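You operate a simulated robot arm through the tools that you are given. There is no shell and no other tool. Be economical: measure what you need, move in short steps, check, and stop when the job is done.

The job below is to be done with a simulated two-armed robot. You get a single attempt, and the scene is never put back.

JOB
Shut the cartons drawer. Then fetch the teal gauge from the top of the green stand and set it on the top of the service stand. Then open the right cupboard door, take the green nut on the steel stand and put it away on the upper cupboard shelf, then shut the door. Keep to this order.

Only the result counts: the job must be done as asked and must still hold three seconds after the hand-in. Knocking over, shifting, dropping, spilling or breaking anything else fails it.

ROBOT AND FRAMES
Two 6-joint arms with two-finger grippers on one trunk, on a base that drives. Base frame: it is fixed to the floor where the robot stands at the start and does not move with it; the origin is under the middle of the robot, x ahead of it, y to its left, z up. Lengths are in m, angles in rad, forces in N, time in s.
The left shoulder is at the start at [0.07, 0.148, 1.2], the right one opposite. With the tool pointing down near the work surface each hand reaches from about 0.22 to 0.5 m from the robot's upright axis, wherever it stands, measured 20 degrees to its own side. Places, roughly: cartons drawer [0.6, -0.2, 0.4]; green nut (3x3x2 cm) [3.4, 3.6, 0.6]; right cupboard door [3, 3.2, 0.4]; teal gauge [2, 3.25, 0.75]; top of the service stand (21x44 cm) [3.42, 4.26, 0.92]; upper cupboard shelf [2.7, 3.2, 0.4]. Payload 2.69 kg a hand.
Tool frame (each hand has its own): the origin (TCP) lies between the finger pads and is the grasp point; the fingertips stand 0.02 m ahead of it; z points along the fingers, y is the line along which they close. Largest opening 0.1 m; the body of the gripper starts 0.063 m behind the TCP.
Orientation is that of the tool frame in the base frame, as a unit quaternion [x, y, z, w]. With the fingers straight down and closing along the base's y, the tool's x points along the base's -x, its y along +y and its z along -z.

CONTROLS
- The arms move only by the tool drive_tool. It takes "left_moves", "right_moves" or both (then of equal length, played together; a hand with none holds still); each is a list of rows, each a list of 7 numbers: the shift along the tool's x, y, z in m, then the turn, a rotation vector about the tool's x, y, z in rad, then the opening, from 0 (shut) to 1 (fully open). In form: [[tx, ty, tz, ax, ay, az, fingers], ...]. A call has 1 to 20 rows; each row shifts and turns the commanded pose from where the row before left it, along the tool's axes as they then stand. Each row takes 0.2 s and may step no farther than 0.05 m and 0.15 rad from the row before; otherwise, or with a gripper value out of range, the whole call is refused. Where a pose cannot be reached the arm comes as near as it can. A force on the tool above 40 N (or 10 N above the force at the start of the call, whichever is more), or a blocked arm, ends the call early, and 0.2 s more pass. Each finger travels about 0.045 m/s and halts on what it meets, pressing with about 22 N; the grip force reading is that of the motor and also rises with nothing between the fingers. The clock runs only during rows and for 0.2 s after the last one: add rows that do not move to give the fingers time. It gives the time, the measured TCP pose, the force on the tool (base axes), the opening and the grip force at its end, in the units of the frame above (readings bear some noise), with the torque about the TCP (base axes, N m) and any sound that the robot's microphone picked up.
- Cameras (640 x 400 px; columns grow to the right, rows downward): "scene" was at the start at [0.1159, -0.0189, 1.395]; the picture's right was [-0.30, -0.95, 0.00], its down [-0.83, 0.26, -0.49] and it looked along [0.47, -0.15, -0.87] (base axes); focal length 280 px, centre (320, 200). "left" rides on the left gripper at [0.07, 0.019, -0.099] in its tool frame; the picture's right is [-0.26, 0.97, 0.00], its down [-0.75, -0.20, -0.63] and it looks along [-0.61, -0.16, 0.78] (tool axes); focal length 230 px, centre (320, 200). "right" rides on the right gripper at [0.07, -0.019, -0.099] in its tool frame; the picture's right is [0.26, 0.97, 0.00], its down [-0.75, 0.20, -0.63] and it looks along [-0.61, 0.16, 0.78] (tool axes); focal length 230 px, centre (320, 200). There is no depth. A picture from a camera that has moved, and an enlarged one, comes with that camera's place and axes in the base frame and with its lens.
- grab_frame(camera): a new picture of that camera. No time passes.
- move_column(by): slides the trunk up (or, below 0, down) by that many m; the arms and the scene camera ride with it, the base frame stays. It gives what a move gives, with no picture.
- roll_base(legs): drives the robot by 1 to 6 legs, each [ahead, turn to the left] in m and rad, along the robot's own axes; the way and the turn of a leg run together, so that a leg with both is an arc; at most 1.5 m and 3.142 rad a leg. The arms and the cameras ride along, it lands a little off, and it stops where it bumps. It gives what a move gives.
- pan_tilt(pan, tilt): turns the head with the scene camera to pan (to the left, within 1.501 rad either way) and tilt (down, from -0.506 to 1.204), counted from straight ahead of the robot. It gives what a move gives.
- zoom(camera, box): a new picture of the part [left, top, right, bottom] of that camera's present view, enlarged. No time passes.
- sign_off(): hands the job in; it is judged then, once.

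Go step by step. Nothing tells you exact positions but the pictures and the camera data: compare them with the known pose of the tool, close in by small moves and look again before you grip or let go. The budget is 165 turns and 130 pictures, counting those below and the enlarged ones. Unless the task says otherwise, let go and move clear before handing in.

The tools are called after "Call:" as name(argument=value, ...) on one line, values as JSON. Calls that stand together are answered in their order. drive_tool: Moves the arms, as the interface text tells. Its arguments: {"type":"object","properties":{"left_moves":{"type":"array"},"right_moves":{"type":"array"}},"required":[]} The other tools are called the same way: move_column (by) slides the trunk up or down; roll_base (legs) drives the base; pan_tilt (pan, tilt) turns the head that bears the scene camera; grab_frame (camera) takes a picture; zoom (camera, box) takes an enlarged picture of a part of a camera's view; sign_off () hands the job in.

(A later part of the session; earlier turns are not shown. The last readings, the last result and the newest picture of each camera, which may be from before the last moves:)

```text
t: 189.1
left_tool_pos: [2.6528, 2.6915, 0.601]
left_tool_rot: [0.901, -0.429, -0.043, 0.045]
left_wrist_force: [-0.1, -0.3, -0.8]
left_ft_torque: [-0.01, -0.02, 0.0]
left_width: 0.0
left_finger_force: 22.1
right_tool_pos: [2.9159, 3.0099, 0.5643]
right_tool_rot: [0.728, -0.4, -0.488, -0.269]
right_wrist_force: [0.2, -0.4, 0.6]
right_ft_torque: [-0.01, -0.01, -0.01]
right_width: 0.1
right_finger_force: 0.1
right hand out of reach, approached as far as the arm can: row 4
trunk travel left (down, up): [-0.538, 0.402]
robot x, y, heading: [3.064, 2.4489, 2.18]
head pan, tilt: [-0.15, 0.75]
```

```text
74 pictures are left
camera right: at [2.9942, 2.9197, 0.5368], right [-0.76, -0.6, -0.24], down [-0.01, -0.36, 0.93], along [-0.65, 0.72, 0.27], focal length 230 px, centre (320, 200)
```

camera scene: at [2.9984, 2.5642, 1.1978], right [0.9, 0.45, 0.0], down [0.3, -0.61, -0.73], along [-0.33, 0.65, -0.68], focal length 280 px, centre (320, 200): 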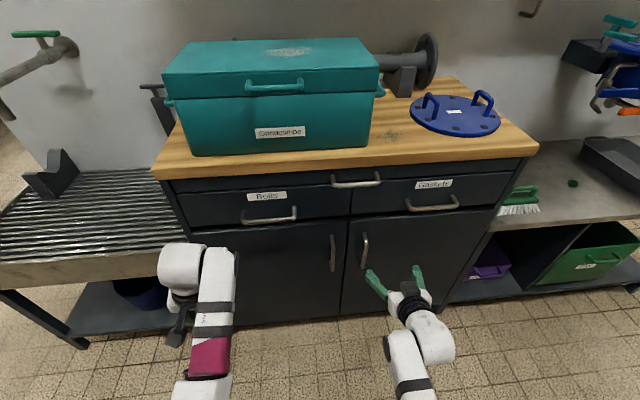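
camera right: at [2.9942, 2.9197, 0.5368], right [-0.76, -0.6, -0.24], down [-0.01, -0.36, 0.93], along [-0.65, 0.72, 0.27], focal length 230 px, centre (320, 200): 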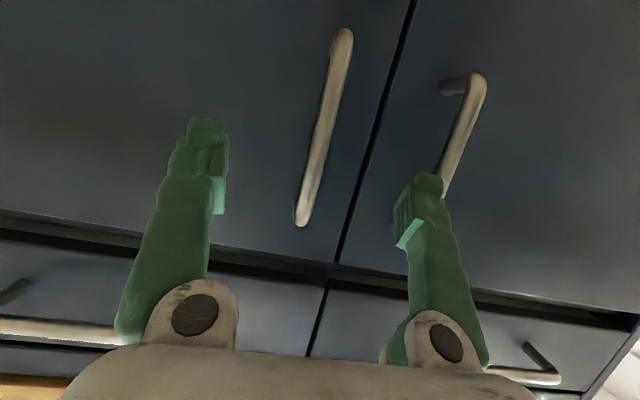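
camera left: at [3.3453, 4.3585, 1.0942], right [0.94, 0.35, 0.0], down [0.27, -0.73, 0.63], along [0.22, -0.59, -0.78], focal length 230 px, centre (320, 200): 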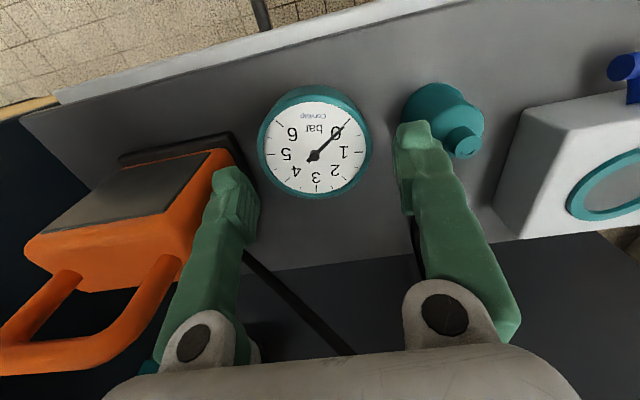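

Handle is centred between the fingers but the arm is at full reach. I narrow the opening a little and roll the base 5 cm forward.

Call:
drive_tool(right_moves=[[0, 0, 0, 0, 0, 0, 0.7], [0, 0, 0, 0, 0, 0, 0.7], [0, 0, 0, 0, 0, 0, 0.7]])

Call:
roll_base(legs=[[0.048, 0]])

Call:
grab_frame(camera="right")

```text
t: 189.9
left_tool_pos: [2.6512, 2.69, 0.5998]
left_tool_rot: [0.901, -0.429, -0.043, 0.046]
left_wrist_force: [-0.1, 0.0, -0.3]
left_ft_torque: [-0.03, 0.04, 0.02]
left_width: 0.0
left_finger_force: 21.7
right_tool_pos: [2.9163, 3.0102, 0.564]
right_tool_rot: [0.728, -0.4, -0.488, -0.268]
right_wrist_force: [-0.1, 0.1, -0.7]
right_ft_torque: [-0.05, 0.01, 0.02]
right_width: 0.0702
right_finger_force: 0.1
trunk travel left (down, up): [-0.538, 0.402]
robot x, y, heading: [3.0615, 2.449, 2.182]
head pan, tilt: [-0.15, 0.75]
```

```text
t: 190.8
left_tool_pos: [2.6238, 2.7302, 0.6007]
left_tool_rot: [0.902, -0.427, -0.043, 0.045]
left_wrist_force: [0.7, -1.0, 0.9]
left_ft_torque: [0.01, -0.03, 0.04]
left_width: 0.0002
left_finger_force: 22.3
right_tool_pos: [2.8882, 3.0511, 0.5641]
right_tool_rot: [0.728, -0.401, -0.487, -0.269]
right_wrist_force: [0.2, 0.5, 0.0]
right_ft_torque: [0.0, -0.02, 0.0]
right_width: 0.0699
right_finger_force: 0.1
trunk travel left (down, up): [-0.538, 0.402]
robot x, y, heading: [3.0318, 2.4884, 2.18]
head pan, tilt: [-0.15, 0.75]
```

```text
73 pictures are left
camera right: at [2.9667, 2.9598, 0.5367], right [-0.76, -0.6, -0.24], down [-0.01, -0.36, 0.93], along [-0.64, 0.72, 0.27], focal length 230 px, centre (320, 200)
```

right: 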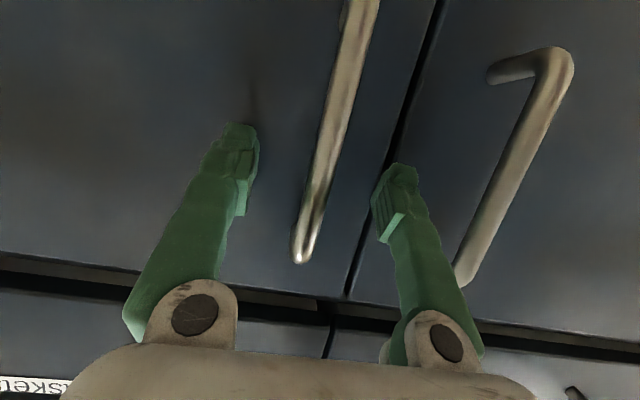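

The bar lies right between the finger pads. Closing on it.

Call:
drive_tool(right_moves=[[0, 0, 0, 0, 0, 0, 0.4], [0, 0, 0, 0, 0, 0, 0.1], [0, 0, 0, 0, 0, 0, 0], [0, 0, 0, 0, 0, 0, 0], [0, 0, 0, 0, 0, 0, 0]])

Call:
grab_frame(camera="right")

```text
t: 192.0
left_tool_pos: [2.6244, 2.7316, 0.6018]
left_tool_rot: [0.902, -0.428, -0.043, 0.044]
left_wrist_force: [0.8, -0.6, -0.2]
left_ft_torque: [-0.01, 0.02, -0.01]
left_width: 0.0
left_finger_force: 21.5
right_tool_pos: [2.8899, 3.0509, 0.5643]
right_tool_rot: [0.726, -0.401, -0.488, -0.271]
right_wrist_force: [5.6, 6.4, 2.1]
right_ft_torque: [0.05, -0.11, 0.12]
right_width: 0.0
right_finger_force: 22.4
trunk travel left (down, up): [-0.538, 0.402]
robot x, y, heading: [3.0344, 2.4876, 2.182]
head pan, tilt: [-0.15, 0.75]
```

```text
72 pictures are left
camera right: at [2.9682, 2.9605, 0.5369], right [-0.77, -0.6, -0.24], down [-0.01, -0.36, 0.93], along [-0.64, 0.72, 0.27], focal length 230 px, centre (320, 200)
```

right: 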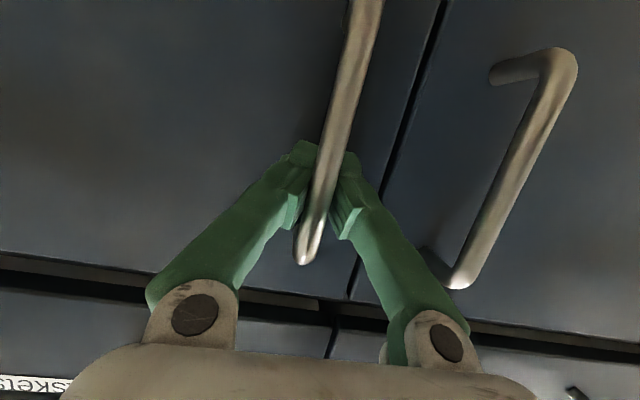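

The gripper reads fully shut though the bar seems at the pads. Zooming to see how the fingers sit relative to the bar.

Call:
zoom(camera="right", box=[220, 100, 420, 300])

Call:
zoom(camera="scene", box=[300, 180, 460, 310])

```text
2.00 times, centred on (320, 200) of right
camera zoom: at [2.9682, 2.9605, 0.5369], right [-0.77, -0.6, -0.24], down [-0.01, -0.36, 0.93], along [-0.64, 0.72, 0.27], focal length 460 px, centre (320, 200)
```

zoom: 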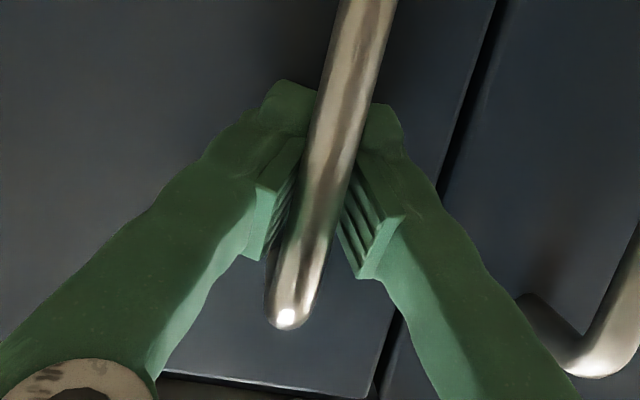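

```text
3.08 times, centred on (380, 245) of scene
camera zoom: at [2.9716, 2.6046, 1.1978], right [0.9, 0.44, 0.0], down [0.3, -0.61, -0.73], along [-0.33, 0.65, -0.68], focal length 862 px, centre (135, 62)
```

zoom: 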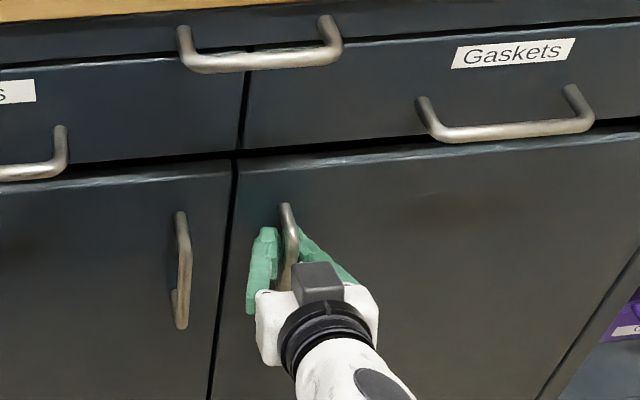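

The fingers wrap the bar, caging it. I pull back gently along the door's arc.

Call:
drive_tool(right_moves=[[0.0139, -0.002, -0.0333, 0, 0, 0, 0], [0.0137, -0.005, -0.0328, 0, 0, 0, 0], [0.0135, -0.009, -0.0323, 0, 0, 0, 0], [0, 0, 0, 0, 0, 0, 0]])

Call:
grab_frame(camera="scene")

```text
t: 192.8
left_tool_pos: [2.6194, 2.7218, 0.602]
left_tool_rot: [0.904, -0.423, -0.044, 0.05]
left_wrist_force: [-0.7, 0.5, 0.3]
left_ft_torque: [0.0, 0.04, 0.03]
left_width: 0.0
left_finger_force: 22.0
right_tool_pos: [2.9601, 2.9886, 0.5721]
right_tool_rot: [0.735, -0.373, -0.488, -0.287]
right_wrist_force: [-12.6, -17.3, 4.9]
right_ft_torque: [-0.17, 0.16, -0.42]
right_width: 0.0
right_finger_force: 21.7
trunk travel left (down, up): [-0.538, 0.402]
robot x, y, heading: [3.0331, 2.4834, 2.198]
head pan, tilt: [-0.15, 0.75]
stopped in row 4 (right hand): the force on the tool passed its limit at 48 N (the readings are from after the stop); the commanded pose is now the measured one
```

```text
69 pictures are left
camera scene: at [2.9686, 2.5993, 1.1983], right [0.89, 0.46, 0.0], down [0.31, -0.6, -0.73], along [-0.34, 0.65, -0.68], focal length 280 px, centre (320, 200)
```

scene: 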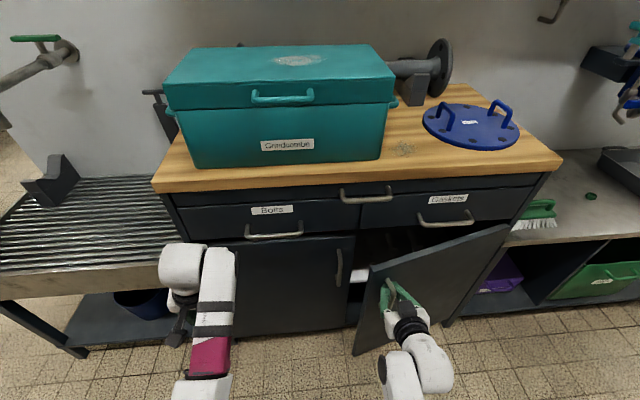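

The door is about 20° open; the hand drifted slightly too far toward the hinge. I continue along the arc while turning the hand with the door.

Call:
drive_tool(right_moves=[[0, 0.012, 0, -0.074, 0, -0.031, 0], [0.0083, -0.0048, -0.02, -0.074, 0, -0.031, 0], [0.0084, -0.0035, -0.0202, -0.074, 0, -0.031, 0], [0.0083, -0.0039, -0.0199, -0.074, 0, -0.031, 0], [0.0085, -0.0027, -0.0203, -0.074, 0, -0.031, 0], [0.0085, -0.0032, -0.0203, -0.074, 0, -0.031, 0], [0.0085, -0.0014, -0.0205, -0.074, 0, -0.031, 0], [0, 0, 0, 0, 0, 0, 0]])

Call:
grab_frame(camera="scene")

```text
t: 194.6
left_tool_pos: [2.619, 2.7275, 0.5994]
left_tool_rot: [0.903, -0.424, -0.043, 0.05]
left_wrist_force: [0.5, 0.9, 0.2]
left_ft_torque: [-0.03, -0.03, 0.0]
left_width: 0.0001
left_finger_force: 22.2
right_tool_pos: [3.0676, 2.9199, 0.5694]
right_tool_rot: [0.822, -0.154, -0.528, -0.148]
right_wrist_force: [7.1, 22.8, -8.0]
right_ft_torque: [0.07, -0.11, 0.4]
right_width: 0.0
right_finger_force: 22.0
trunk travel left (down, up): [-0.538, 0.402]
robot x, y, heading: [3.035, 2.4875, 2.196]
head pan, tilt: [-0.15, 0.75]
stopped in row 8 (right hand): the force on the tool passed its limit at 41 N (the readings are from after the stop); the commanded pose is now the measured one
```

```text
68 pictures are left
camera scene: at [2.9694, 2.6067, 1.1974], right [0.89, 0.46, 0.0], down [0.31, -0.61, -0.73], along [-0.33, 0.65, -0.68], focal length 280 px, centre (320, 200)
```

scene: 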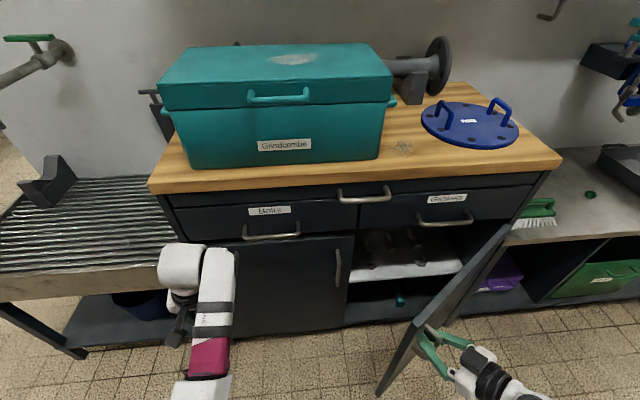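

The door is around 40° open and the shelf is visible. I continue with a slightly smaller arc radius.

Call:
drive_tool(right_moves=[[0.0024, -0.0102, -0.0057, -0.074, 0, -0.031, 0], [0.0103, -0.0057, -0.0244, -0.074, 0, -0.031, 0], [0.0103, -0.0056, -0.0244, -0.074, 0, -0.031, 0], [0.0103, -0.0056, -0.0244, -0.074, 0, -0.031, 0], [0.0103, -0.0056, -0.0244, -0.074, 0, -0.031, 0], [0, 0, 0, 0, 0, 0, 0]])

Call:
grab_frame(camera="scene")

```text
t: 195.2
left_tool_pos: [2.619, 2.7231, 0.6005]
left_tool_rot: [0.904, -0.422, -0.042, 0.049]
left_wrist_force: [0.3, -0.4, -0.7]
left_ft_torque: [-0.01, -0.02, 0.0]
left_width: 0.0
left_finger_force: 21.9
right_tool_pos: [3.1004, 2.9113, 0.5729]
right_tool_rot: [0.833, -0.086, -0.539, -0.089]
right_wrist_force: [-2.3, -12.3, 6.2]
right_ft_torque: [-0.06, 0.09, -0.2]
right_width: 0.0059
right_finger_force: 21.7
trunk travel left (down, up): [-0.538, 0.402]
robot x, y, heading: [3.035, 2.4894, 2.195]
head pan, tilt: [-0.15, 0.75]
stopped in row 3 (right hand): the force on the tool passed its limit at 44 N (the readings are from after the stop); the commanded pose is now the measured one
```

```text
67 pictures are left
camera scene: at [2.97, 2.6017, 1.1982], right [0.89, 0.46, 0.0], down [0.31, -0.61, -0.73], along [-0.34, 0.65, -0.68], focal length 280 px, centre (320, 200)
```

scene: 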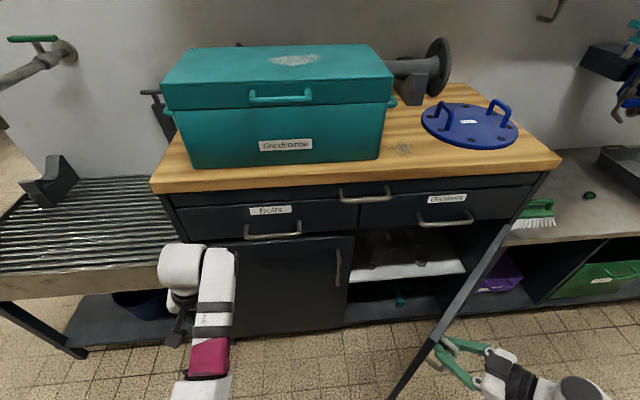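

The door is about 45° open. I release the handle, retreat the right hand, and check before pushing the door further from inside.

Call:
drive_tool(right_moves=[[0, 0, 0, 0, 0, 0, 0.4], [0, 0, 0, 0, 0, 0, 0.8], [0, 0, 0, 0, 0, 0, 1], [0, 0, 0, 0, 0, 0, 1], [0, 0, 0, 0, 0, 0, 1], [0, 0, -0.03, 0, 0, 0, 1], [0, 0, -0.03, 0, 0, 0, 1], [0, 0, -0.03, 0, 0, 0, 1], [0, 0, 0, 0, 0, 0, 0.5]])

Call:
grab_frame(camera="scene")

```text
t: 197.2
left_tool_pos: [2.6208, 2.7246, 0.6006]
left_tool_rot: [0.904, -0.423, -0.043, 0.049]
left_wrist_force: [-0.5, -0.2, 0.2]
left_ft_torque: [0.02, 0.02, -0.01]
left_width: 0.0
left_finger_force: 21.7
right_tool_pos: [3.1793, 2.891, 0.6096]
right_tool_rot: [0.834, -0.087, -0.537, -0.092]
right_wrist_force: [0.0, 0.1, -0.4]
right_ft_torque: [0.0, 0.02, -0.02]
right_width: 0.0655
right_finger_force: 0.6
trunk travel left (down, up): [-0.538, 0.402]
robot x, y, heading: [3.0392, 2.4879, 2.197]
head pan, tilt: [-0.15, 0.75]
```

```text
66 pictures are left
camera scene: at [2.9692, 2.603, 1.1978], right [0.89, 0.46, 0.0], down [0.31, -0.61, -0.73], along [-0.34, 0.65, -0.68], focal length 280 px, centre (320, 200)
```

scene: 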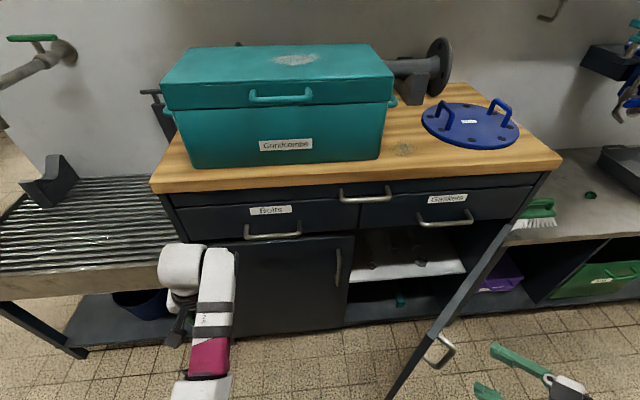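

Handle released cleanly. I back 4 cm and turn right so the closed left hand sweeps the door open from the inside.

Call:
roll_base(legs=[[-0.04, 0], [0, -0.9]])

Call:
pan_tilt(pan=0.6, tilt=0.8)

Call:
grab_frame(camera="scene")

```text
t: 200.4
left_tool_pos: [2.9833, 2.926, 0.5998]
left_tool_rot: [-0.631, 0.773, 0.06, -0.027]
left_wrist_force: [-1.1, -0.8, 0.6]
left_ft_torque: [0.0, -0.01, 0.0]
left_width: 0.0001
left_finger_force: 22.0
right_tool_pos: [3.4636, 2.5944, 0.6088]
right_tool_rot: [0.714, -0.44, -0.444, -0.316]
right_wrist_force: [0.2, 0.3, -1.0]
right_ft_torque: [0.02, 0.05, 0.03]
right_width: 0.0499
right_finger_force: 0.1
trunk travel left (down, up): [-0.538, 0.402]
robot x, y, heading: [3.0591, 2.4582, 1.301]
head pan, tilt: [-0.15, 0.75]
```

```text
t: 201.5
left_tool_pos: [2.9835, 2.9263, 0.5996]
left_tool_rot: [-0.632, 0.773, 0.06, -0.027]
left_wrist_force: [-1.1, -0.5, -0.5]
left_ft_torque: [-0.01, 0.04, 0.03]
left_width: 0.0
left_finger_force: 22.0
right_tool_pos: [3.4643, 2.5954, 0.6089]
right_tool_rot: [0.714, -0.439, -0.445, -0.315]
right_wrist_force: [0.4, -0.2, -0.2]
right_ft_torque: [0.03, -0.04, 0.01]
right_width: 0.0501
right_finger_force: 0.1
trunk travel left (down, up): [-0.538, 0.402]
robot x, y, heading: [3.0584, 2.4579, 1.299]
head pan, tilt: [0.6, 0.799]
```

```text
65 pictures are left
camera scene: at [3.0475, 2.5807, 1.1938], right [0.95, 0.32, 0.0], down [0.23, -0.68, -0.7], along [-0.23, 0.66, -0.72], focal length 280 px, centre (320, 200)
```

scene: 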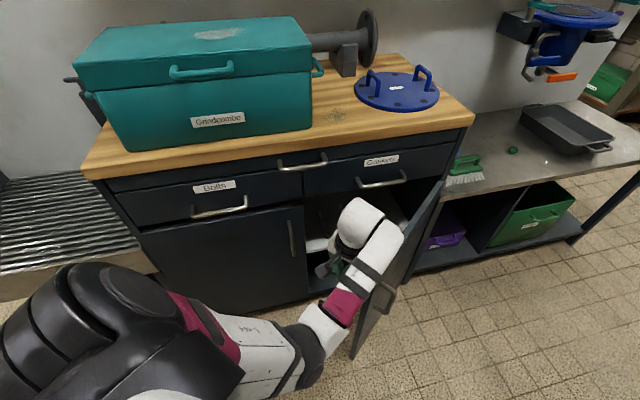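

The left hand is now just inside the door. I keep turning to push it further open.

Call:
roll_base(legs=[[0, -0.45]])

Call:
pan_tilt(pan=0.8, tilt=0.8)

Call:
grab_frame(camera="scene")

```text
t: 203.2
left_tool_pos: [3.1965, 2.9117, 0.5991]
left_tool_rot: [-0.442, 0.895, 0.065, -0.013]
left_wrist_force: [0.0, 0.4, 0.0]
left_ft_torque: [-0.01, -0.02, 0.0]
left_width: 0.0
left_finger_force: 22.2
right_tool_pos: [3.483, 2.4038, 0.6094]
right_tool_rot: [0.597, -0.589, -0.362, -0.407]
right_wrist_force: [-0.2, -0.3, -0.5]
right_ft_torque: [0.02, -0.03, -0.01]
right_width: 0.05
right_finger_force: 0.1
trunk travel left (down, up): [-0.538, 0.402]
robot x, y, heading: [3.0563, 2.4536, 0.851]
head pan, tilt: [0.6, 0.799]
```

```text
t: 204.0
left_tool_pos: [3.1962, 2.9118, 0.6001]
left_tool_rot: [-0.442, 0.895, 0.064, -0.013]
left_wrist_force: [0.3, 0.2, -0.4]
left_ft_torque: [-0.01, -0.01, -0.02]
left_width: 0.0
left_finger_force: 22.2
right_tool_pos: [3.4841, 2.4027, 0.61]
right_tool_rot: [0.597, -0.589, -0.362, -0.407]
right_wrist_force: [0.2, -1.0, 1.2]
right_ft_torque: [0.02, 0.01, -0.02]
right_width: 0.0501
right_finger_force: 0.1
trunk travel left (down, up): [-0.538, 0.402]
robot x, y, heading: [3.059, 2.4554, 0.851]
head pan, tilt: [0.799, 0.799]
```

```text
64 pictures are left
camera scene: at [3.0871, 2.5741, 1.1938], right [1.0, 0.08, 0.0], down [0.06, -0.71, -0.7], along [-0.05, 0.7, -0.72], focal length 280 px, centre (320, 200)
```

scene: 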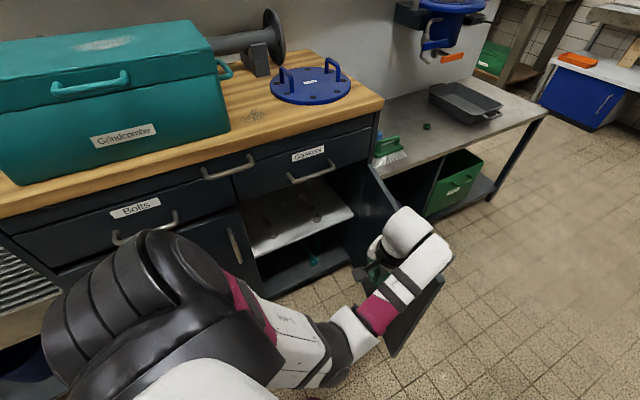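

The door is close to 90°. A short forward push opens it a little past square.

Call:
roll_base(legs=[[0.13, -0.1]])

Call:
grab_frame(camera="scene")

```text
t: 205.3
left_tool_pos: [3.3302, 2.9872, 0.5989]
left_tool_rot: [-0.397, 0.915, 0.065, -0.01]
left_wrist_force: [0.2, -0.6, -1.1]
left_ft_torque: [-0.04, 0.04, 0.01]
left_width: 0.0
left_finger_force: 21.6
right_tool_pos: [3.566, 2.4517, 0.61]
right_tool_rot: [-0.567, 0.618, 0.341, 0.425]
right_wrist_force: [-0.1, 0.3, 0.6]
right_ft_torque: [-0.02, 0.02, 0.0]
right_width: 0.0501
right_finger_force: 0.1
trunk travel left (down, up): [-0.538, 0.402]
robot x, y, heading: [3.1497, 2.5475, 0.743]
head pan, tilt: [0.799, 0.799]
```

```text
63 pictures are left
camera scene: at [3.1889, 2.6634, 1.1937], right [1.0, -0.02, 0.0], down [-0.02, -0.72, -0.7], along [0.02, 0.7, -0.72], focal length 280 px, centre (320, 200)
```

scene: 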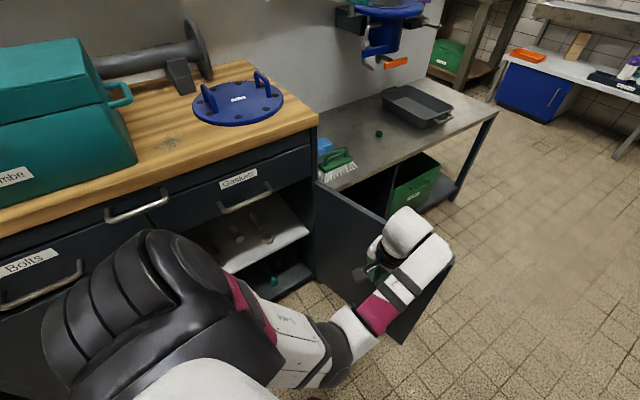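

The door is now past 90°. The nut sits near (3.435, 3.595, ~0.6). Before moving along the corridor I check the space on my right.

Call:
pan_tilt(pan=-0.5, tilt=0.7)

Call:
grab_frame(camera="scene")

```text
t: 206.7
left_tool_pos: [3.3304, 2.9883, 0.5989]
left_tool_rot: [-0.398, 0.915, 0.064, -0.009]
left_wrist_force: [0.0, 0.0, -0.7]
left_ft_torque: [-0.03, -0.01, -0.01]
left_width: 0.0
left_finger_force: 21.7
right_tool_pos: [3.5656, 2.4542, 0.6089]
right_tool_rot: [-0.567, 0.618, 0.341, 0.425]
right_wrist_force: [-0.1, -0.4, 1.3]
right_ft_torque: [0.01, -0.02, -0.01]
right_width: 0.0499
right_finger_force: 0.0
trunk travel left (down, up): [-0.538, 0.402]
robot x, y, heading: [3.1462, 2.5435, 0.753]
head pan, tilt: [-0.499, 0.7]
```

```text
62 pictures are left
camera scene: at [3.2687, 2.6034, 1.202], right [0.25, -0.97, 0.0], down [-0.62, -0.16, -0.76], along [0.74, 0.19, -0.64], focal length 280 px, centre (320, 200)
```

scene: 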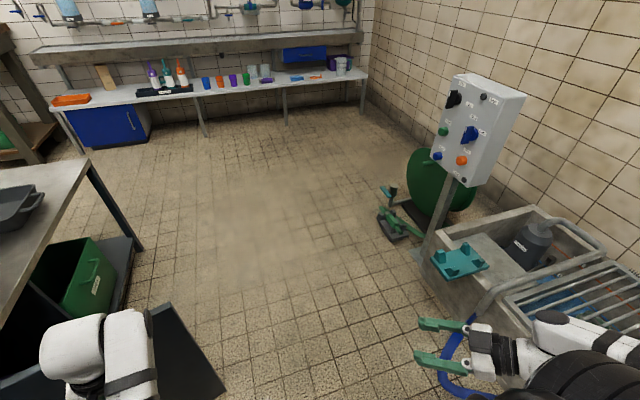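

The corridor beyond the door is about 1 m wide. I reverse away from the door and fold the right hand back to a compact downward pose.

Call:
roll_base(legs=[[-0.3, 0]])

Call:
drive_tool(right_moves=[[0, 0, 0, 0.123, 0, 0.051, 0], [0, 0, 0, 0.123, 0, 0.051, 0], [0, 0, 0, 0.123, 0, 0.051, 0], [0, 0, 0, 0.123, 0, 0.051, 0], [0, 0, 0, 0.123, 0, 0.051, 0], [0, 0, 0, 0, 0.147, 0, 0], [0, 0.02, 0, 0, 0.147, 0, 0], [0, 0.02, 0, 0, 0.147, 0, 0], [0, 0.02, 0, 0, 0.147, 0, 0], [0, 0.02, 0, 0, 0.147, 0, 0], [0, 0, 0, 0, 0.147, 0, 0], [0, 0, 0, 0, 0.147, 0, 0], [0, 0, 0, 0, 0.147, 0, 0], [0, 0, 0, 0, 0, 0, 0]])

Call:
pan_tilt(pan=0.3, tilt=0.8)

Call:
grab_frame(camera="scene")

```text
t: 208.8
left_tool_pos: [3.1117, 2.7819, 0.5995]
left_tool_rot: [-0.396, 0.916, 0.065, -0.009]
left_wrist_force: [0.4, 0.4, -0.4]
left_ft_torque: [0.01, 0.0, 0.01]
left_width: 0.0
left_finger_force: 22.4
right_tool_pos: [3.3452, 2.2473, 0.6097]
right_tool_rot: [-0.567, 0.618, 0.341, 0.426]
right_wrist_force: [-0.6, -0.2, 0.4]
right_ft_torque: [0.0, 0.01, -0.03]
right_width: 0.0499
right_finger_force: 0.1
trunk travel left (down, up): [-0.538, 0.402]
robot x, y, heading: [2.9279, 2.3425, 0.745]
head pan, tilt: [-0.499, 0.7]
```

```text
t: 211.8
left_tool_pos: [3.1106, 2.7848, 0.6]
left_tool_rot: [-0.397, 0.916, 0.065, -0.009]
left_wrist_force: [-0.3, -0.6, -0.8]
left_ft_torque: [0.0, -0.03, -0.01]
left_width: 0.0
left_finger_force: 22.6
right_tool_pos: [3.4455, 2.1828, 0.6659]
right_tool_rot: [-0.408, 0.912, 0.029, 0.012]
right_wrist_force: [0.7, -0.3, 0.1]
right_ft_torque: [0.01, 0.0, -0.02]
right_width: 0.0001
right_finger_force: 22.3
right hand out of reach, approached as far as the arm can: row 2, 3, 4, 6, 7, 8, 9, 10, 11, 12, 13
trunk travel left (down, up): [-0.538, 0.402]
robot x, y, heading: [2.9272, 2.3484, 0.748]
head pan, tilt: [-0.499, 0.7]
```

```text
t: 212.9
left_tool_pos: [3.1114, 2.7836, 0.5997]
left_tool_rot: [-0.396, 0.916, 0.065, -0.009]
left_wrist_force: [0.9, -0.1, 0.3]
left_ft_torque: [0.03, 0.01, -0.03]
left_width: 0.0
left_finger_force: 22.2
right_tool_pos: [3.4465, 2.1815, 0.6656]
right_tool_rot: [-0.408, 0.913, 0.031, 0.012]
right_wrist_force: [0.4, -0.2, -0.1]
right_ft_torque: [0.04, -0.01, 0.02]
right_width: 0.0
right_finger_force: 21.7
trunk travel left (down, up): [-0.538, 0.402]
robot x, y, heading: [2.9305, 2.3472, 0.745]
head pan, tilt: [0.3, 0.799]
```

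```text
61 pictures are left
camera scene: at [3.0066, 2.4478, 1.1938], right [0.87, -0.5, 0.0], down [-0.36, -0.62, -0.7], along [0.35, 0.6, -0.72], focal length 280 px, centre (320, 200)
```

scene: 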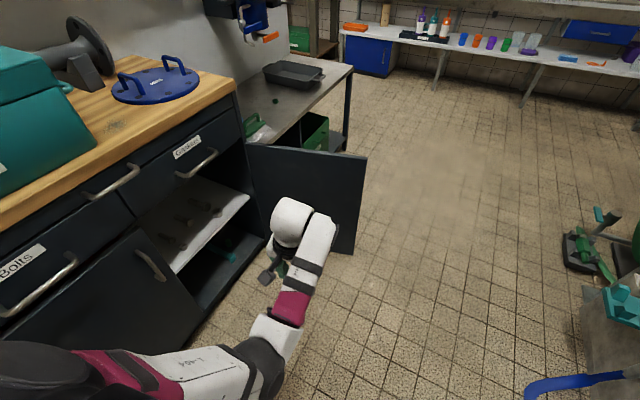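

The door is out of the way. I bring the right hand in closer to the body.

Call:
drive_tool(right_moves=[[-0.02, 0.045, 0, 0, 0, 0, 0], [-0.02, 0.045, 0, 0, 0, 0, 0], [0, 0.05, 0, 0, 0, 0, 0], [0, 0.05, 0, 0, 0, 0, 0], [0, 0, 0, 0, 0, 0, 0]])

```text
t: 214.1
left_tool_pos: [3.1104, 2.7834, 0.5993]
left_tool_rot: [-0.396, 0.916, 0.065, -0.009]
left_wrist_force: [0.3, -0.3, 0.0]
left_ft_torque: [0.03, 0.0, -0.02]
left_width: 0.0001
left_finger_force: 21.6
right_tool_pos: [3.3419, 2.3069, 0.6812]
right_tool_rot: [-0.408, 0.912, 0.031, 0.012]
right_wrist_force: [-0.3, 1.1, 0.6]
right_ft_torque: [0.01, 0.02, 0.04]
right_width: 0.0
right_finger_force: 21.6
right hand out of reach, approached as far as the arm can: row 1, 2, 4
trunk travel left (down, up): [-0.538, 0.402]
robot x, y, heading: [2.9268, 2.342, 0.743]
head pan, tilt: [0.3, 0.799]
```

Compact now. I drive past the open door along the corridor, then turn to face the steel stand.

Call:
roll_base(legs=[[0, -0.313], [1.255, 0], [0, 1.7]])

Call:
pan_tilt(pan=0.2, tilt=0.6)

Call:
grab_frame(camera="scene")

```text
t: 225.6
left_tool_pos: [3.6822, 3.1477, 0.6006]
left_tool_rot: [0.888, -0.455, -0.045, 0.048]
left_wrist_force: [-0.3, -0.2, -1.6]
left_ft_torque: [0.0, 0.0, 0.01]
left_width: 0.0
left_finger_force: 22.2
right_tool_pos: [4.1939, 3.2834, 0.682]
right_tool_rot: [0.895, -0.445, -0.032, 0.01]
right_wrist_force: [0.2, -0.1, -0.4]
right_ft_torque: [0.02, -0.01, -0.01]
right_width: 0.0
right_finger_force: 22.3
trunk travel left (down, up): [-0.538, 0.402]
robot x, y, heading: [4.0816, 2.8817, 2.13]
head pan, tilt: [0.3, 0.799]
```

```text
t: 226.3
left_tool_pos: [3.6825, 3.1479, 0.5989]
left_tool_rot: [0.888, -0.454, -0.046, 0.047]
left_wrist_force: [0.6, 0.4, 0.7]
left_ft_torque: [-0.01, 0.0, 0.0]
left_width: 0.0005
left_finger_force: 22.3
right_tool_pos: [4.195, 3.2834, 0.6812]
right_tool_rot: [0.895, -0.444, -0.032, 0.011]
right_wrist_force: [0.7, 0.6, 0.1]
right_ft_torque: [-0.01, -0.02, 0.0]
right_width: 0.0
right_finger_force: 22.4
trunk travel left (down, up): [-0.538, 0.402]
robot x, y, heading: [4.077, 2.8824, 2.123]
head pan, tilt: [0.201, 0.6]
```

```text
60 pictures are left
camera scene: at [3.9947, 2.9905, 1.2106], right [0.73, 0.69, 0.0], down [0.39, -0.41, -0.82], along [-0.57, 0.6, -0.57], focal length 280 px, centre (320, 200)
```

scene: 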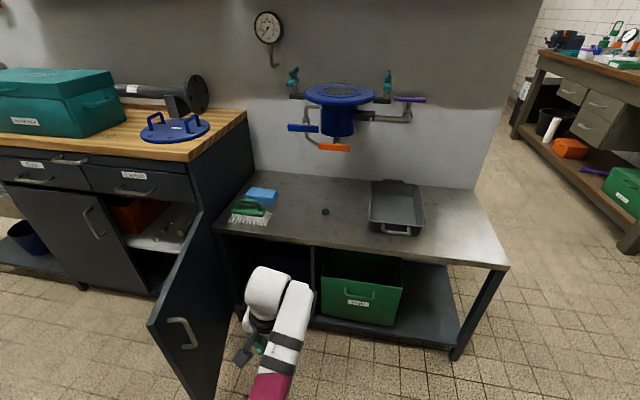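

Excellent view: the nut is at about (3.434, 3.607, 0.585), with an orange handle of the wall device hanging right above at z≈0.85. So I'll come in with the left hand tilted 40° forward. First raise and tilt it.

Call:
drive_tool(left_moves=[[0, 0, -0.05, 0, 0, 0, 0.5], [0, 0, -0.05, 0, 0, 0, 0.8], [0, 0, 0, 0.0285, -0.1328, 0.0027, 0.8], [0, 0, 0, 0.0285, -0.1328, 0.0027, 0.8], [0, 0, 0, 0.0285, -0.1328, 0.0027, 0.8], [0, 0, 0, 0.0285, -0.1328, 0.0027, 0.8], [0, 0, 0, 0.0285, -0.1328, 0.0027, 0.8], [0, 0, 0, 0, 0, 0, 0.8]])

```text
t: 227.4
left_tool_pos: [3.6329, 3.1454, 0.6365]
left_tool_rot: [0.873, -0.444, -0.199, 0.034]
left_wrist_force: [1.2, 0.7, -0.2]
left_ft_torque: [0.03, 0.01, 0.01]
left_width: 0.0799
left_finger_force: 0.0
left hand out of reach, approached as far as the arm can: row 1, 2
right_tool_pos: [4.1943, 3.2822, 0.6813]
right_tool_rot: [0.895, -0.445, -0.032, 0.011]
right_wrist_force: [-0.5, 0.4, 0.5]
right_ft_torque: [0.03, 0.0, -0.02]
right_width: 0.0
right_finger_force: 22.1
trunk travel left (down, up): [-0.538, 0.402]
robot x, y, heading: [4.0803, 2.8834, 2.133]
head pan, tilt: [0.201, 0.6]
stopped in row 5 (left hand): the arm was blocked; the commanded pose is now the measured one
```

The arm was near its inner limit. I extend forward first and finish the tilt.

Call:
drive_tool(left_moves=[[-0.0474, -0.005, 0.015, 0, 0, 0, 0.8], [-0.0474, -0.005, 0.015, 0, 0, 0, 0.8], [0, 0, 0, 0.065, -0.094, -0.007, 0.8], [0, 0, 0, 0.065, -0.094, -0.007, 0.8], [0, 0, 0, 0.065, -0.094, -0.007, 0.8], [0, 0, 0, 0.065, -0.094, -0.007, 0.8], [0, 0, 0, 0, 0, 0, 0.8]])

Call:
move_column(by=0.06)

```text
t: 229.0
left_tool_pos: [3.5812, 3.2301, 0.6368]
left_tool_rot: [0.824, -0.453, -0.299, -0.166]
left_wrist_force: [-0.2, 0.0, -0.3]
left_ft_torque: [0.01, -0.02, 0.01]
left_width: 0.08
left_finger_force: 0.0
right_tool_pos: [4.1942, 3.2825, 0.6809]
right_tool_rot: [0.895, -0.444, -0.032, 0.012]
right_wrist_force: [0.8, -0.2, -0.6]
right_ft_torque: [0.05, 0.0, -0.03]
right_width: 0.0001
right_finger_force: 21.7
trunk travel left (down, up): [-0.538, 0.402]
robot x, y, heading: [4.0828, 2.8864, 2.125]
head pan, tilt: [0.201, 0.6]
```

```text
t: 230.0
left_tool_pos: [3.582, 3.2306, 0.6968]
left_tool_rot: [0.824, -0.452, -0.299, -0.165]
left_wrist_force: [-0.4, 0.1, -0.5]
left_ft_torque: [0.0, 0.03, 0.02]
left_width: 0.0801
left_finger_force: 0.1
right_tool_pos: [4.1936, 3.2836, 0.7414]
right_tool_rot: [0.895, -0.444, -0.032, 0.01]
right_wrist_force: [-1.0, -0.1, -0.5]
right_ft_torque: [0.02, 0.0, 0.01]
right_width: 0.0
right_finger_force: 21.8
trunk travel left (down, up): [-0.598, 0.342]
robot x, y, heading: [4.0797, 2.8843, 2.123]
head pan, tilt: [0.201, 0.6]
```

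The hand is at the right tilt. I shift it in line with the nut, lower slightly, and drive forward most of the way.

Call:
drive_tool(left_moves=[[0, -0.036, 0, 0, 0, 0, 0.8], [0, -0.036, 0, 0, 0, 0, 0.8], [0, 0, 0, 0, 0, 0, 0.8]])

Call:
move_column(by=-0.04)

Call:
roll_base(legs=[[0.28, 0]])

Call:
grab_frame(camera="left")

Call:
grab_frame(camera="scene")

```text
t: 230.8
left_tool_pos: [3.6335, 3.2659, 0.6965]
left_tool_rot: [0.824, -0.451, -0.304, -0.159]
left_wrist_force: [-0.4, -0.9, -0.1]
left_ft_torque: [0.0, -0.03, 0.02]
left_width: 0.08
left_finger_force: 0.1
right_tool_pos: [4.1936, 3.2838, 0.7429]
right_tool_rot: [0.895, -0.445, -0.031, 0.011]
right_wrist_force: [0.2, -0.4, 0.1]
right_ft_torque: [0.01, 0.0, -0.04]
right_width: 0.0
right_finger_force: 22.0
trunk travel left (down, up): [-0.598, 0.342]
robot x, y, heading: [4.0808, 2.8881, 2.127]
head pan, tilt: [0.201, 0.6]
```

```text
t: 231.6
left_tool_pos: [3.6343, 3.2669, 0.6588]
left_tool_rot: [0.823, -0.452, -0.304, -0.16]
left_wrist_force: [0.3, 0.2, -0.9]
left_ft_torque: [0.0, -0.02, 0.01]
left_width: 0.0799
left_finger_force: 0.0
right_tool_pos: [4.1945, 3.2834, 0.7017]
right_tool_rot: [0.895, -0.445, -0.033, 0.01]
right_wrist_force: [-0.1, -0.1, 0.7]
right_ft_torque: [-0.03, -0.03, 0.0]
right_width: 0.0
right_finger_force: 22.4
trunk travel left (down, up): [-0.558, 0.382]
robot x, y, heading: [4.0782, 2.8851, 2.122]
head pan, tilt: [0.201, 0.6]
```

```text
t: 233.6
left_tool_pos: [3.4849, 3.5044, 0.6568]
left_tool_rot: [0.823, -0.452, -0.304, -0.16]
left_wrist_force: [0.2, 0.4, -0.4]
left_ft_torque: [0.0, -0.03, -0.03]
left_width: 0.08
left_finger_force: 0.0
right_tool_pos: [4.0449, 3.5224, 0.7025]
right_tool_rot: [0.895, -0.445, -0.032, 0.011]
right_wrist_force: [-0.2, 0.3, -0.8]
right_ft_torque: [0.0, -0.04, 0.02]
right_width: 0.0
right_finger_force: 22.0
trunk travel left (down, up): [-0.558, 0.382]
robot x, y, heading: [3.9282, 3.1191, 2.126]
head pan, tilt: [0.201, 0.6]
```

```text
59 pictures are left
camera left: at [3.5334, 3.3968, 0.6874], right [-0.92, -0.36, 0.18], down [0.09, 0.26, 0.96], along [-0.39, 0.9, -0.2], focal length 230 px, centre (320, 200)
```

left: 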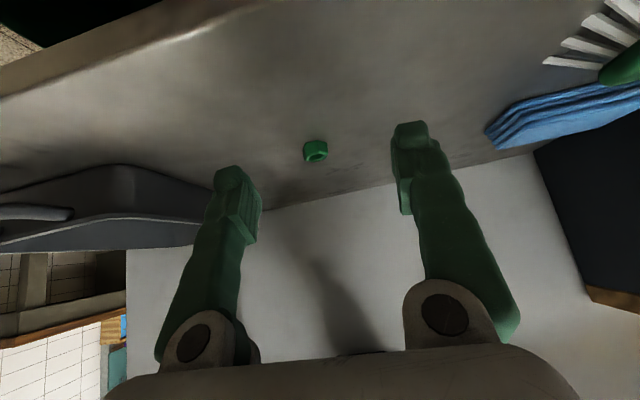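

```text
58 pictures are left
camera scene: at [3.8455, 3.23, 1.2306], right [0.73, 0.69, 0.0], down [0.39, -0.41, -0.82], along [-0.57, 0.6, -0.57], focal length 280 px, centre (320, 200)
```

scene: 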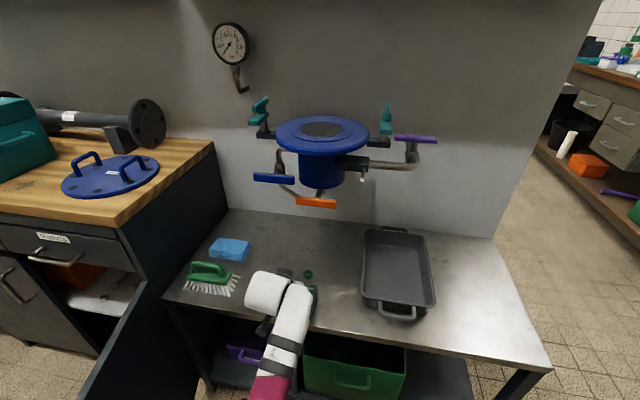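

The nut is confirmed at (3.435, 3.612, 0.585). I drive 0.1 m further and shift 1.5 cm right, keeping height.

Call:
drive_tool(left_moves=[[0, -0.015, 0, 0, 0, 0, 0.8], [0, 0, 0, 0, 0, 0, 0.8]])

Call:
roll_base(legs=[[0.1, 0]])

Call:
grab_frame(camera="left")

Call:
grab_frame(camera="scene")

```text
t: 234.2
left_tool_pos: [3.4789, 3.5024, 0.6563]
left_tool_rot: [0.823, -0.45, -0.315, -0.141]
left_wrist_force: [-0.3, 0.3, 0.4]
left_ft_torque: [0.01, 0.03, 0.01]
left_width: 0.0798
left_finger_force: 0.0
right_tool_pos: [4.0449, 3.5223, 0.7013]
right_tool_rot: [0.895, -0.444, -0.031, 0.011]
right_wrist_force: [0.1, -0.1, 0.4]
right_ft_torque: [0.01, 0.01, 0.0]
right_width: 0.0
right_finger_force: 22.0
trunk travel left (down, up): [-0.558, 0.382]
robot x, y, heading: [3.9316, 3.1222, 2.125]
head pan, tilt: [0.201, 0.6]
```

```text
t: 235.3
left_tool_pos: [3.4251, 3.5908, 0.6594]
left_tool_rot: [0.823, -0.451, -0.316, -0.143]
left_wrist_force: [-0.4, 0.3, 0.0]
left_ft_torque: [0.0, 0.01, 0.01]
left_width: 0.08
left_finger_force: 0.0
right_tool_pos: [3.9913, 3.6069, 0.7012]
right_tool_rot: [0.895, -0.444, -0.032, 0.012]
right_wrist_force: [-0.7, -0.2, -0.3]
right_ft_torque: [0.0, -0.01, -0.02]
right_width: 0.0001
right_finger_force: 22.5
trunk travel left (down, up): [-0.558, 0.382]
robot x, y, heading: [3.8748, 3.2044, 2.126]
head pan, tilt: [0.201, 0.6]
```

```text
57 pictures are left
camera left: at [3.4774, 3.4836, 0.6891], right [-0.91, -0.37, 0.22], down [0.12, 0.27, 0.96], along [-0.41, 0.89, -0.2], focal length 230 px, centre (320, 200)
```

left: 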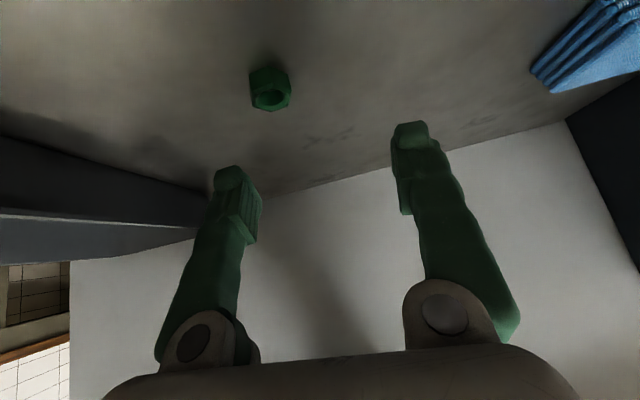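

```text
56 pictures are left
camera scene: at [3.7924, 3.3155, 1.2306], right [0.73, 0.69, 0.0], down [0.39, -0.41, -0.82], along [-0.57, 0.6, -0.57], focal length 280 px, centre (320, 200)
```

scene: 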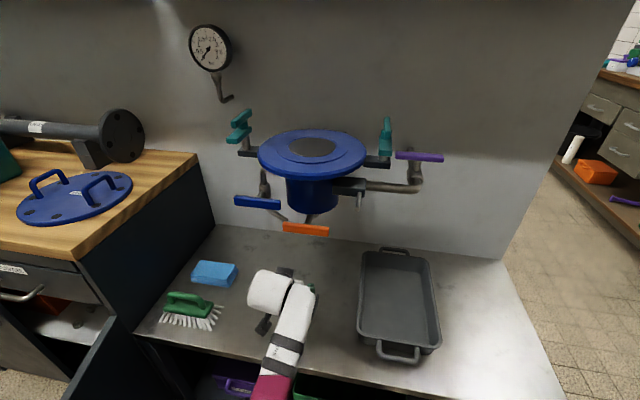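

The nut lies 1.9 cm to the right of the grip line. I correct with a tiny base turn, then lower the trunk partway.

Call:
roll_base(legs=[[0, -0.033]])

Call:
move_column(by=-0.03)

Call:
grab_frame(camera="left")

```text
t: 236.1
left_tool_pos: [3.4369, 3.6047, 0.6597]
left_tool_rot: [0.814, -0.465, -0.315, -0.149]
left_wrist_force: [-0.1, -0.1, -0.6]
left_ft_torque: [0.01, 0.02, -0.04]
left_width: 0.0801
left_finger_force: 0.1
right_tool_pos: [4.004, 3.6032, 0.7012]
right_tool_rot: [0.888, -0.459, -0.032, 0.01]
right_wrist_force: [1.4, -0.1, -0.5]
right_ft_torque: [0.02, 0.02, 0.01]
right_width: 0.0
right_finger_force: 22.0
trunk travel left (down, up): [-0.558, 0.382]
robot x, y, heading: [3.8731, 3.2065, 2.093]
head pan, tilt: [0.201, 0.6]
```

```text
t: 236.8
left_tool_pos: [3.4385, 3.603, 0.6291]
left_tool_rot: [0.814, -0.465, -0.316, -0.148]
left_wrist_force: [-0.8, 0.0, -0.9]
left_ft_torque: [-0.02, 0.04, 0.01]
left_width: 0.0801
left_finger_force: 0.0
right_tool_pos: [4.0034, 3.6041, 0.6712]
right_tool_rot: [0.887, -0.46, -0.033, 0.01]
right_wrist_force: [0.6, 0.2, 0.1]
right_ft_torque: [0.02, 0.01, -0.01]
right_width: 0.0
right_finger_force: 21.8
trunk travel left (down, up): [-0.528, 0.412]
robot x, y, heading: [3.8765, 3.2082, 2.096]
head pan, tilt: [0.201, 0.6]
```

```text
55 pictures are left
camera left: at [3.485, 3.4958, 0.6599], right [-0.92, -0.34, 0.22], down [0.13, 0.27, 0.95], along [-0.38, 0.9, -0.2], focal length 230 px, centre (320, 200)
```

left: 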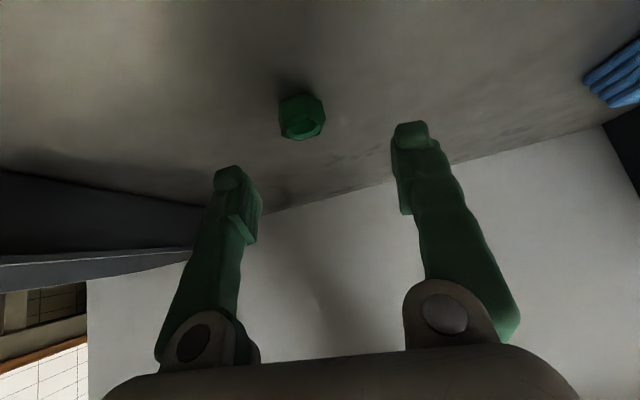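

Aligned on the nut within a few millimetres. Lowering the last 2.5 cm.

Call:
move_column(by=-0.024)

Call:
grab_frame(camera="left")

```text
t: 237.5
left_tool_pos: [3.4379, 3.6038, 0.606]
left_tool_rot: [0.815, -0.464, -0.316, -0.148]
left_wrist_force: [-0.4, -0.8, -0.7]
left_ft_torque: [-0.02, 0.01, -0.02]
left_width: 0.0803
left_finger_force: 0.1
right_tool_pos: [4.0054, 3.6047, 0.6477]
right_tool_rot: [0.888, -0.458, -0.033, 0.011]
right_wrist_force: [-0.1, -0.1, 0.1]
right_ft_torque: [0.0, 0.01, 0.01]
right_width: 0.0001
right_finger_force: 22.3
trunk travel left (down, up): [-0.504, 0.436]
robot x, y, heading: [3.8771, 3.2071, 2.099]
head pan, tilt: [0.201, 0.6]
```

```text
54 pictures are left
camera left: at [3.4852, 3.4958, 0.6358], right [-0.92, -0.34, 0.22], down [0.13, 0.27, 0.95], along [-0.38, 0.9, -0.2], focal length 230 px, centre (320, 200)
```

left: 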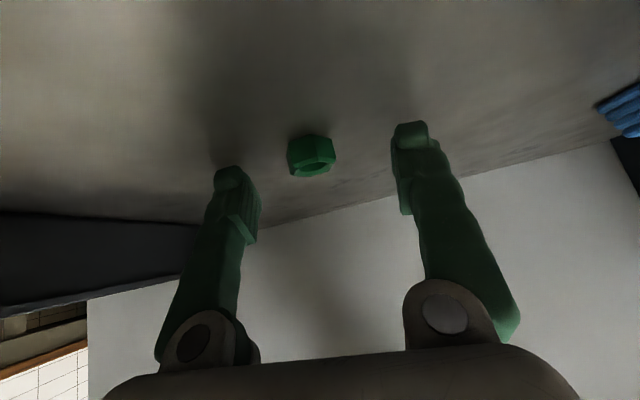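

The nut sits just at the fingertips' depth. I advance 1.2 cm along the fingers and watch the force.

Call:
drive_tool(left_moves=[[0, 0, 0.006, 0, 0, 0, 0.8], [0, 0, 0.006, 0, 0, 0, 0.8], [0, 0, 0, 0, 0, 0, 0.8]])

Call:
grab_frame(camera="left")

```text
t: 238.3
left_tool_pos: [3.4368, 3.6097, 0.6037]
left_tool_rot: [0.813, -0.463, -0.32, -0.15]
left_wrist_force: [9.8, -21.0, 26.1]
left_ft_torque: [0.22, -1.19, -1.07]
left_width: 0.0815
left_finger_force: 1.4
right_tool_pos: [4.0077, 3.6005, 0.6505]
right_tool_rot: [0.888, -0.459, -0.036, 0.008]
right_wrist_force: [-0.2, -0.3, -0.4]
right_ft_torque: [0.02, 0.02, -0.01]
right_width: 0.0002
right_finger_force: 22.0
trunk travel left (down, up): [-0.504, 0.436]
robot x, y, heading: [3.8778, 3.2049, 2.093]
head pan, tilt: [0.201, 0.6]
```

```text
53 pictures are left
camera left: at [3.4834, 3.5, 0.6314], right [-0.91, -0.34, 0.22], down [0.14, 0.26, 0.96], along [-0.38, 0.9, -0.19], focal length 230 px, centre (320, 200)
```

left: 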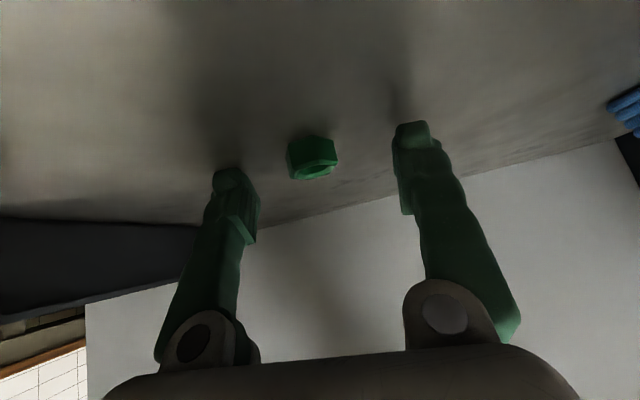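

The fingertips touch the stand top. I back off 1 cm and lift 4 mm, then close on the nut.

Call:
drive_tool(left_moves=[[0.0066, 0, -0.0107, 0, 0, 0, 0.8], [0, 0, 0, 0, 0, 0, 0.8]])

Call:
grab_frame(camera="left")

```text
t: 238.9
left_tool_pos: [3.4365, 3.6027, 0.6031]
left_tool_rot: [0.813, -0.465, -0.319, -0.147]
left_wrist_force: [1.8, 2.8, 6.2]
left_ft_torque: [0.26, -0.29, 0.17]
left_width: 0.0819
left_finger_force: 2.3
right_tool_pos: [4.0042, 3.6042, 0.648]
right_tool_rot: [0.889, -0.458, -0.033, 0.01]
right_wrist_force: [0.2, -0.6, -0.1]
right_ft_torque: [-0.02, 0.01, 0.02]
right_width: 0.0001
right_finger_force: 22.1
trunk travel left (down, up): [-0.504, 0.436]
robot x, y, heading: [3.88, 3.208, 2.094]
head pan, tilt: [0.201, 0.6]
```

```text
52 pictures are left
camera left: at [3.4847, 3.4934, 0.6327], right [-0.91, -0.34, 0.23], down [0.14, 0.27, 0.95], along [-0.38, 0.9, -0.2], focal length 230 px, centre (320, 200)
```

left: 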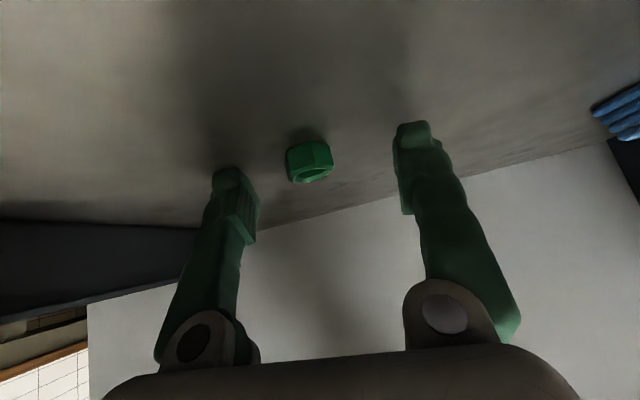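

The nut lies mostly inside the fingertip line. Closing gently.

Call:
drive_tool(left_moves=[[0, 0, -0.002, 0, 0, 0, 0.6], [0, 0, 0, 0, 0, 0, 0.45], [0, 0, 0, 0, 0, 0, 0.35], [0, 0, 0, 0, 0, 0, 0.2], [0, 0, 0, 0, 0, 0, 0.1], [0, 0, 0, 0, 0, 0, 0.1]])

Call:
grab_frame(camera="left")

```text
t: 240.3
left_tool_pos: [3.4352, 3.5985, 0.6044]
left_tool_rot: [0.812, -0.464, -0.322, -0.144]
left_wrist_force: [0.1, 2.1, 4.0]
left_ft_torque: [0.0, 0.02, 0.0]
left_width: 0.0256
left_finger_force: 22.1
right_tool_pos: [4.0053, 3.6038, 0.6469]
right_tool_rot: [0.888, -0.458, -0.033, 0.011]
right_wrist_force: [0.0, 0.1, 0.2]
right_ft_torque: [0.02, 0.03, 0.02]
right_width: 0.0
right_finger_force: 22.0
trunk travel left (down, up): [-0.504, 0.436]
robot x, y, heading: [3.8769, 3.205, 2.096]
head pan, tilt: [0.201, 0.6]
```

```text
51 pictures are left
camera left: at [3.4834, 3.4904, 0.6336], right [-0.91, -0.34, 0.23], down [0.14, 0.27, 0.95], along [-0.39, 0.9, -0.2], focal length 230 px, centre (320, 200)
```

left: 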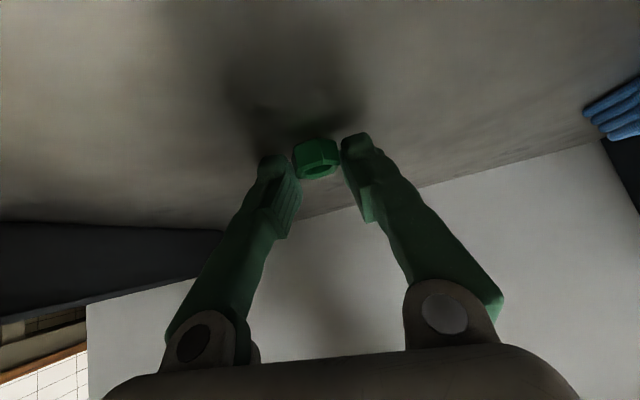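

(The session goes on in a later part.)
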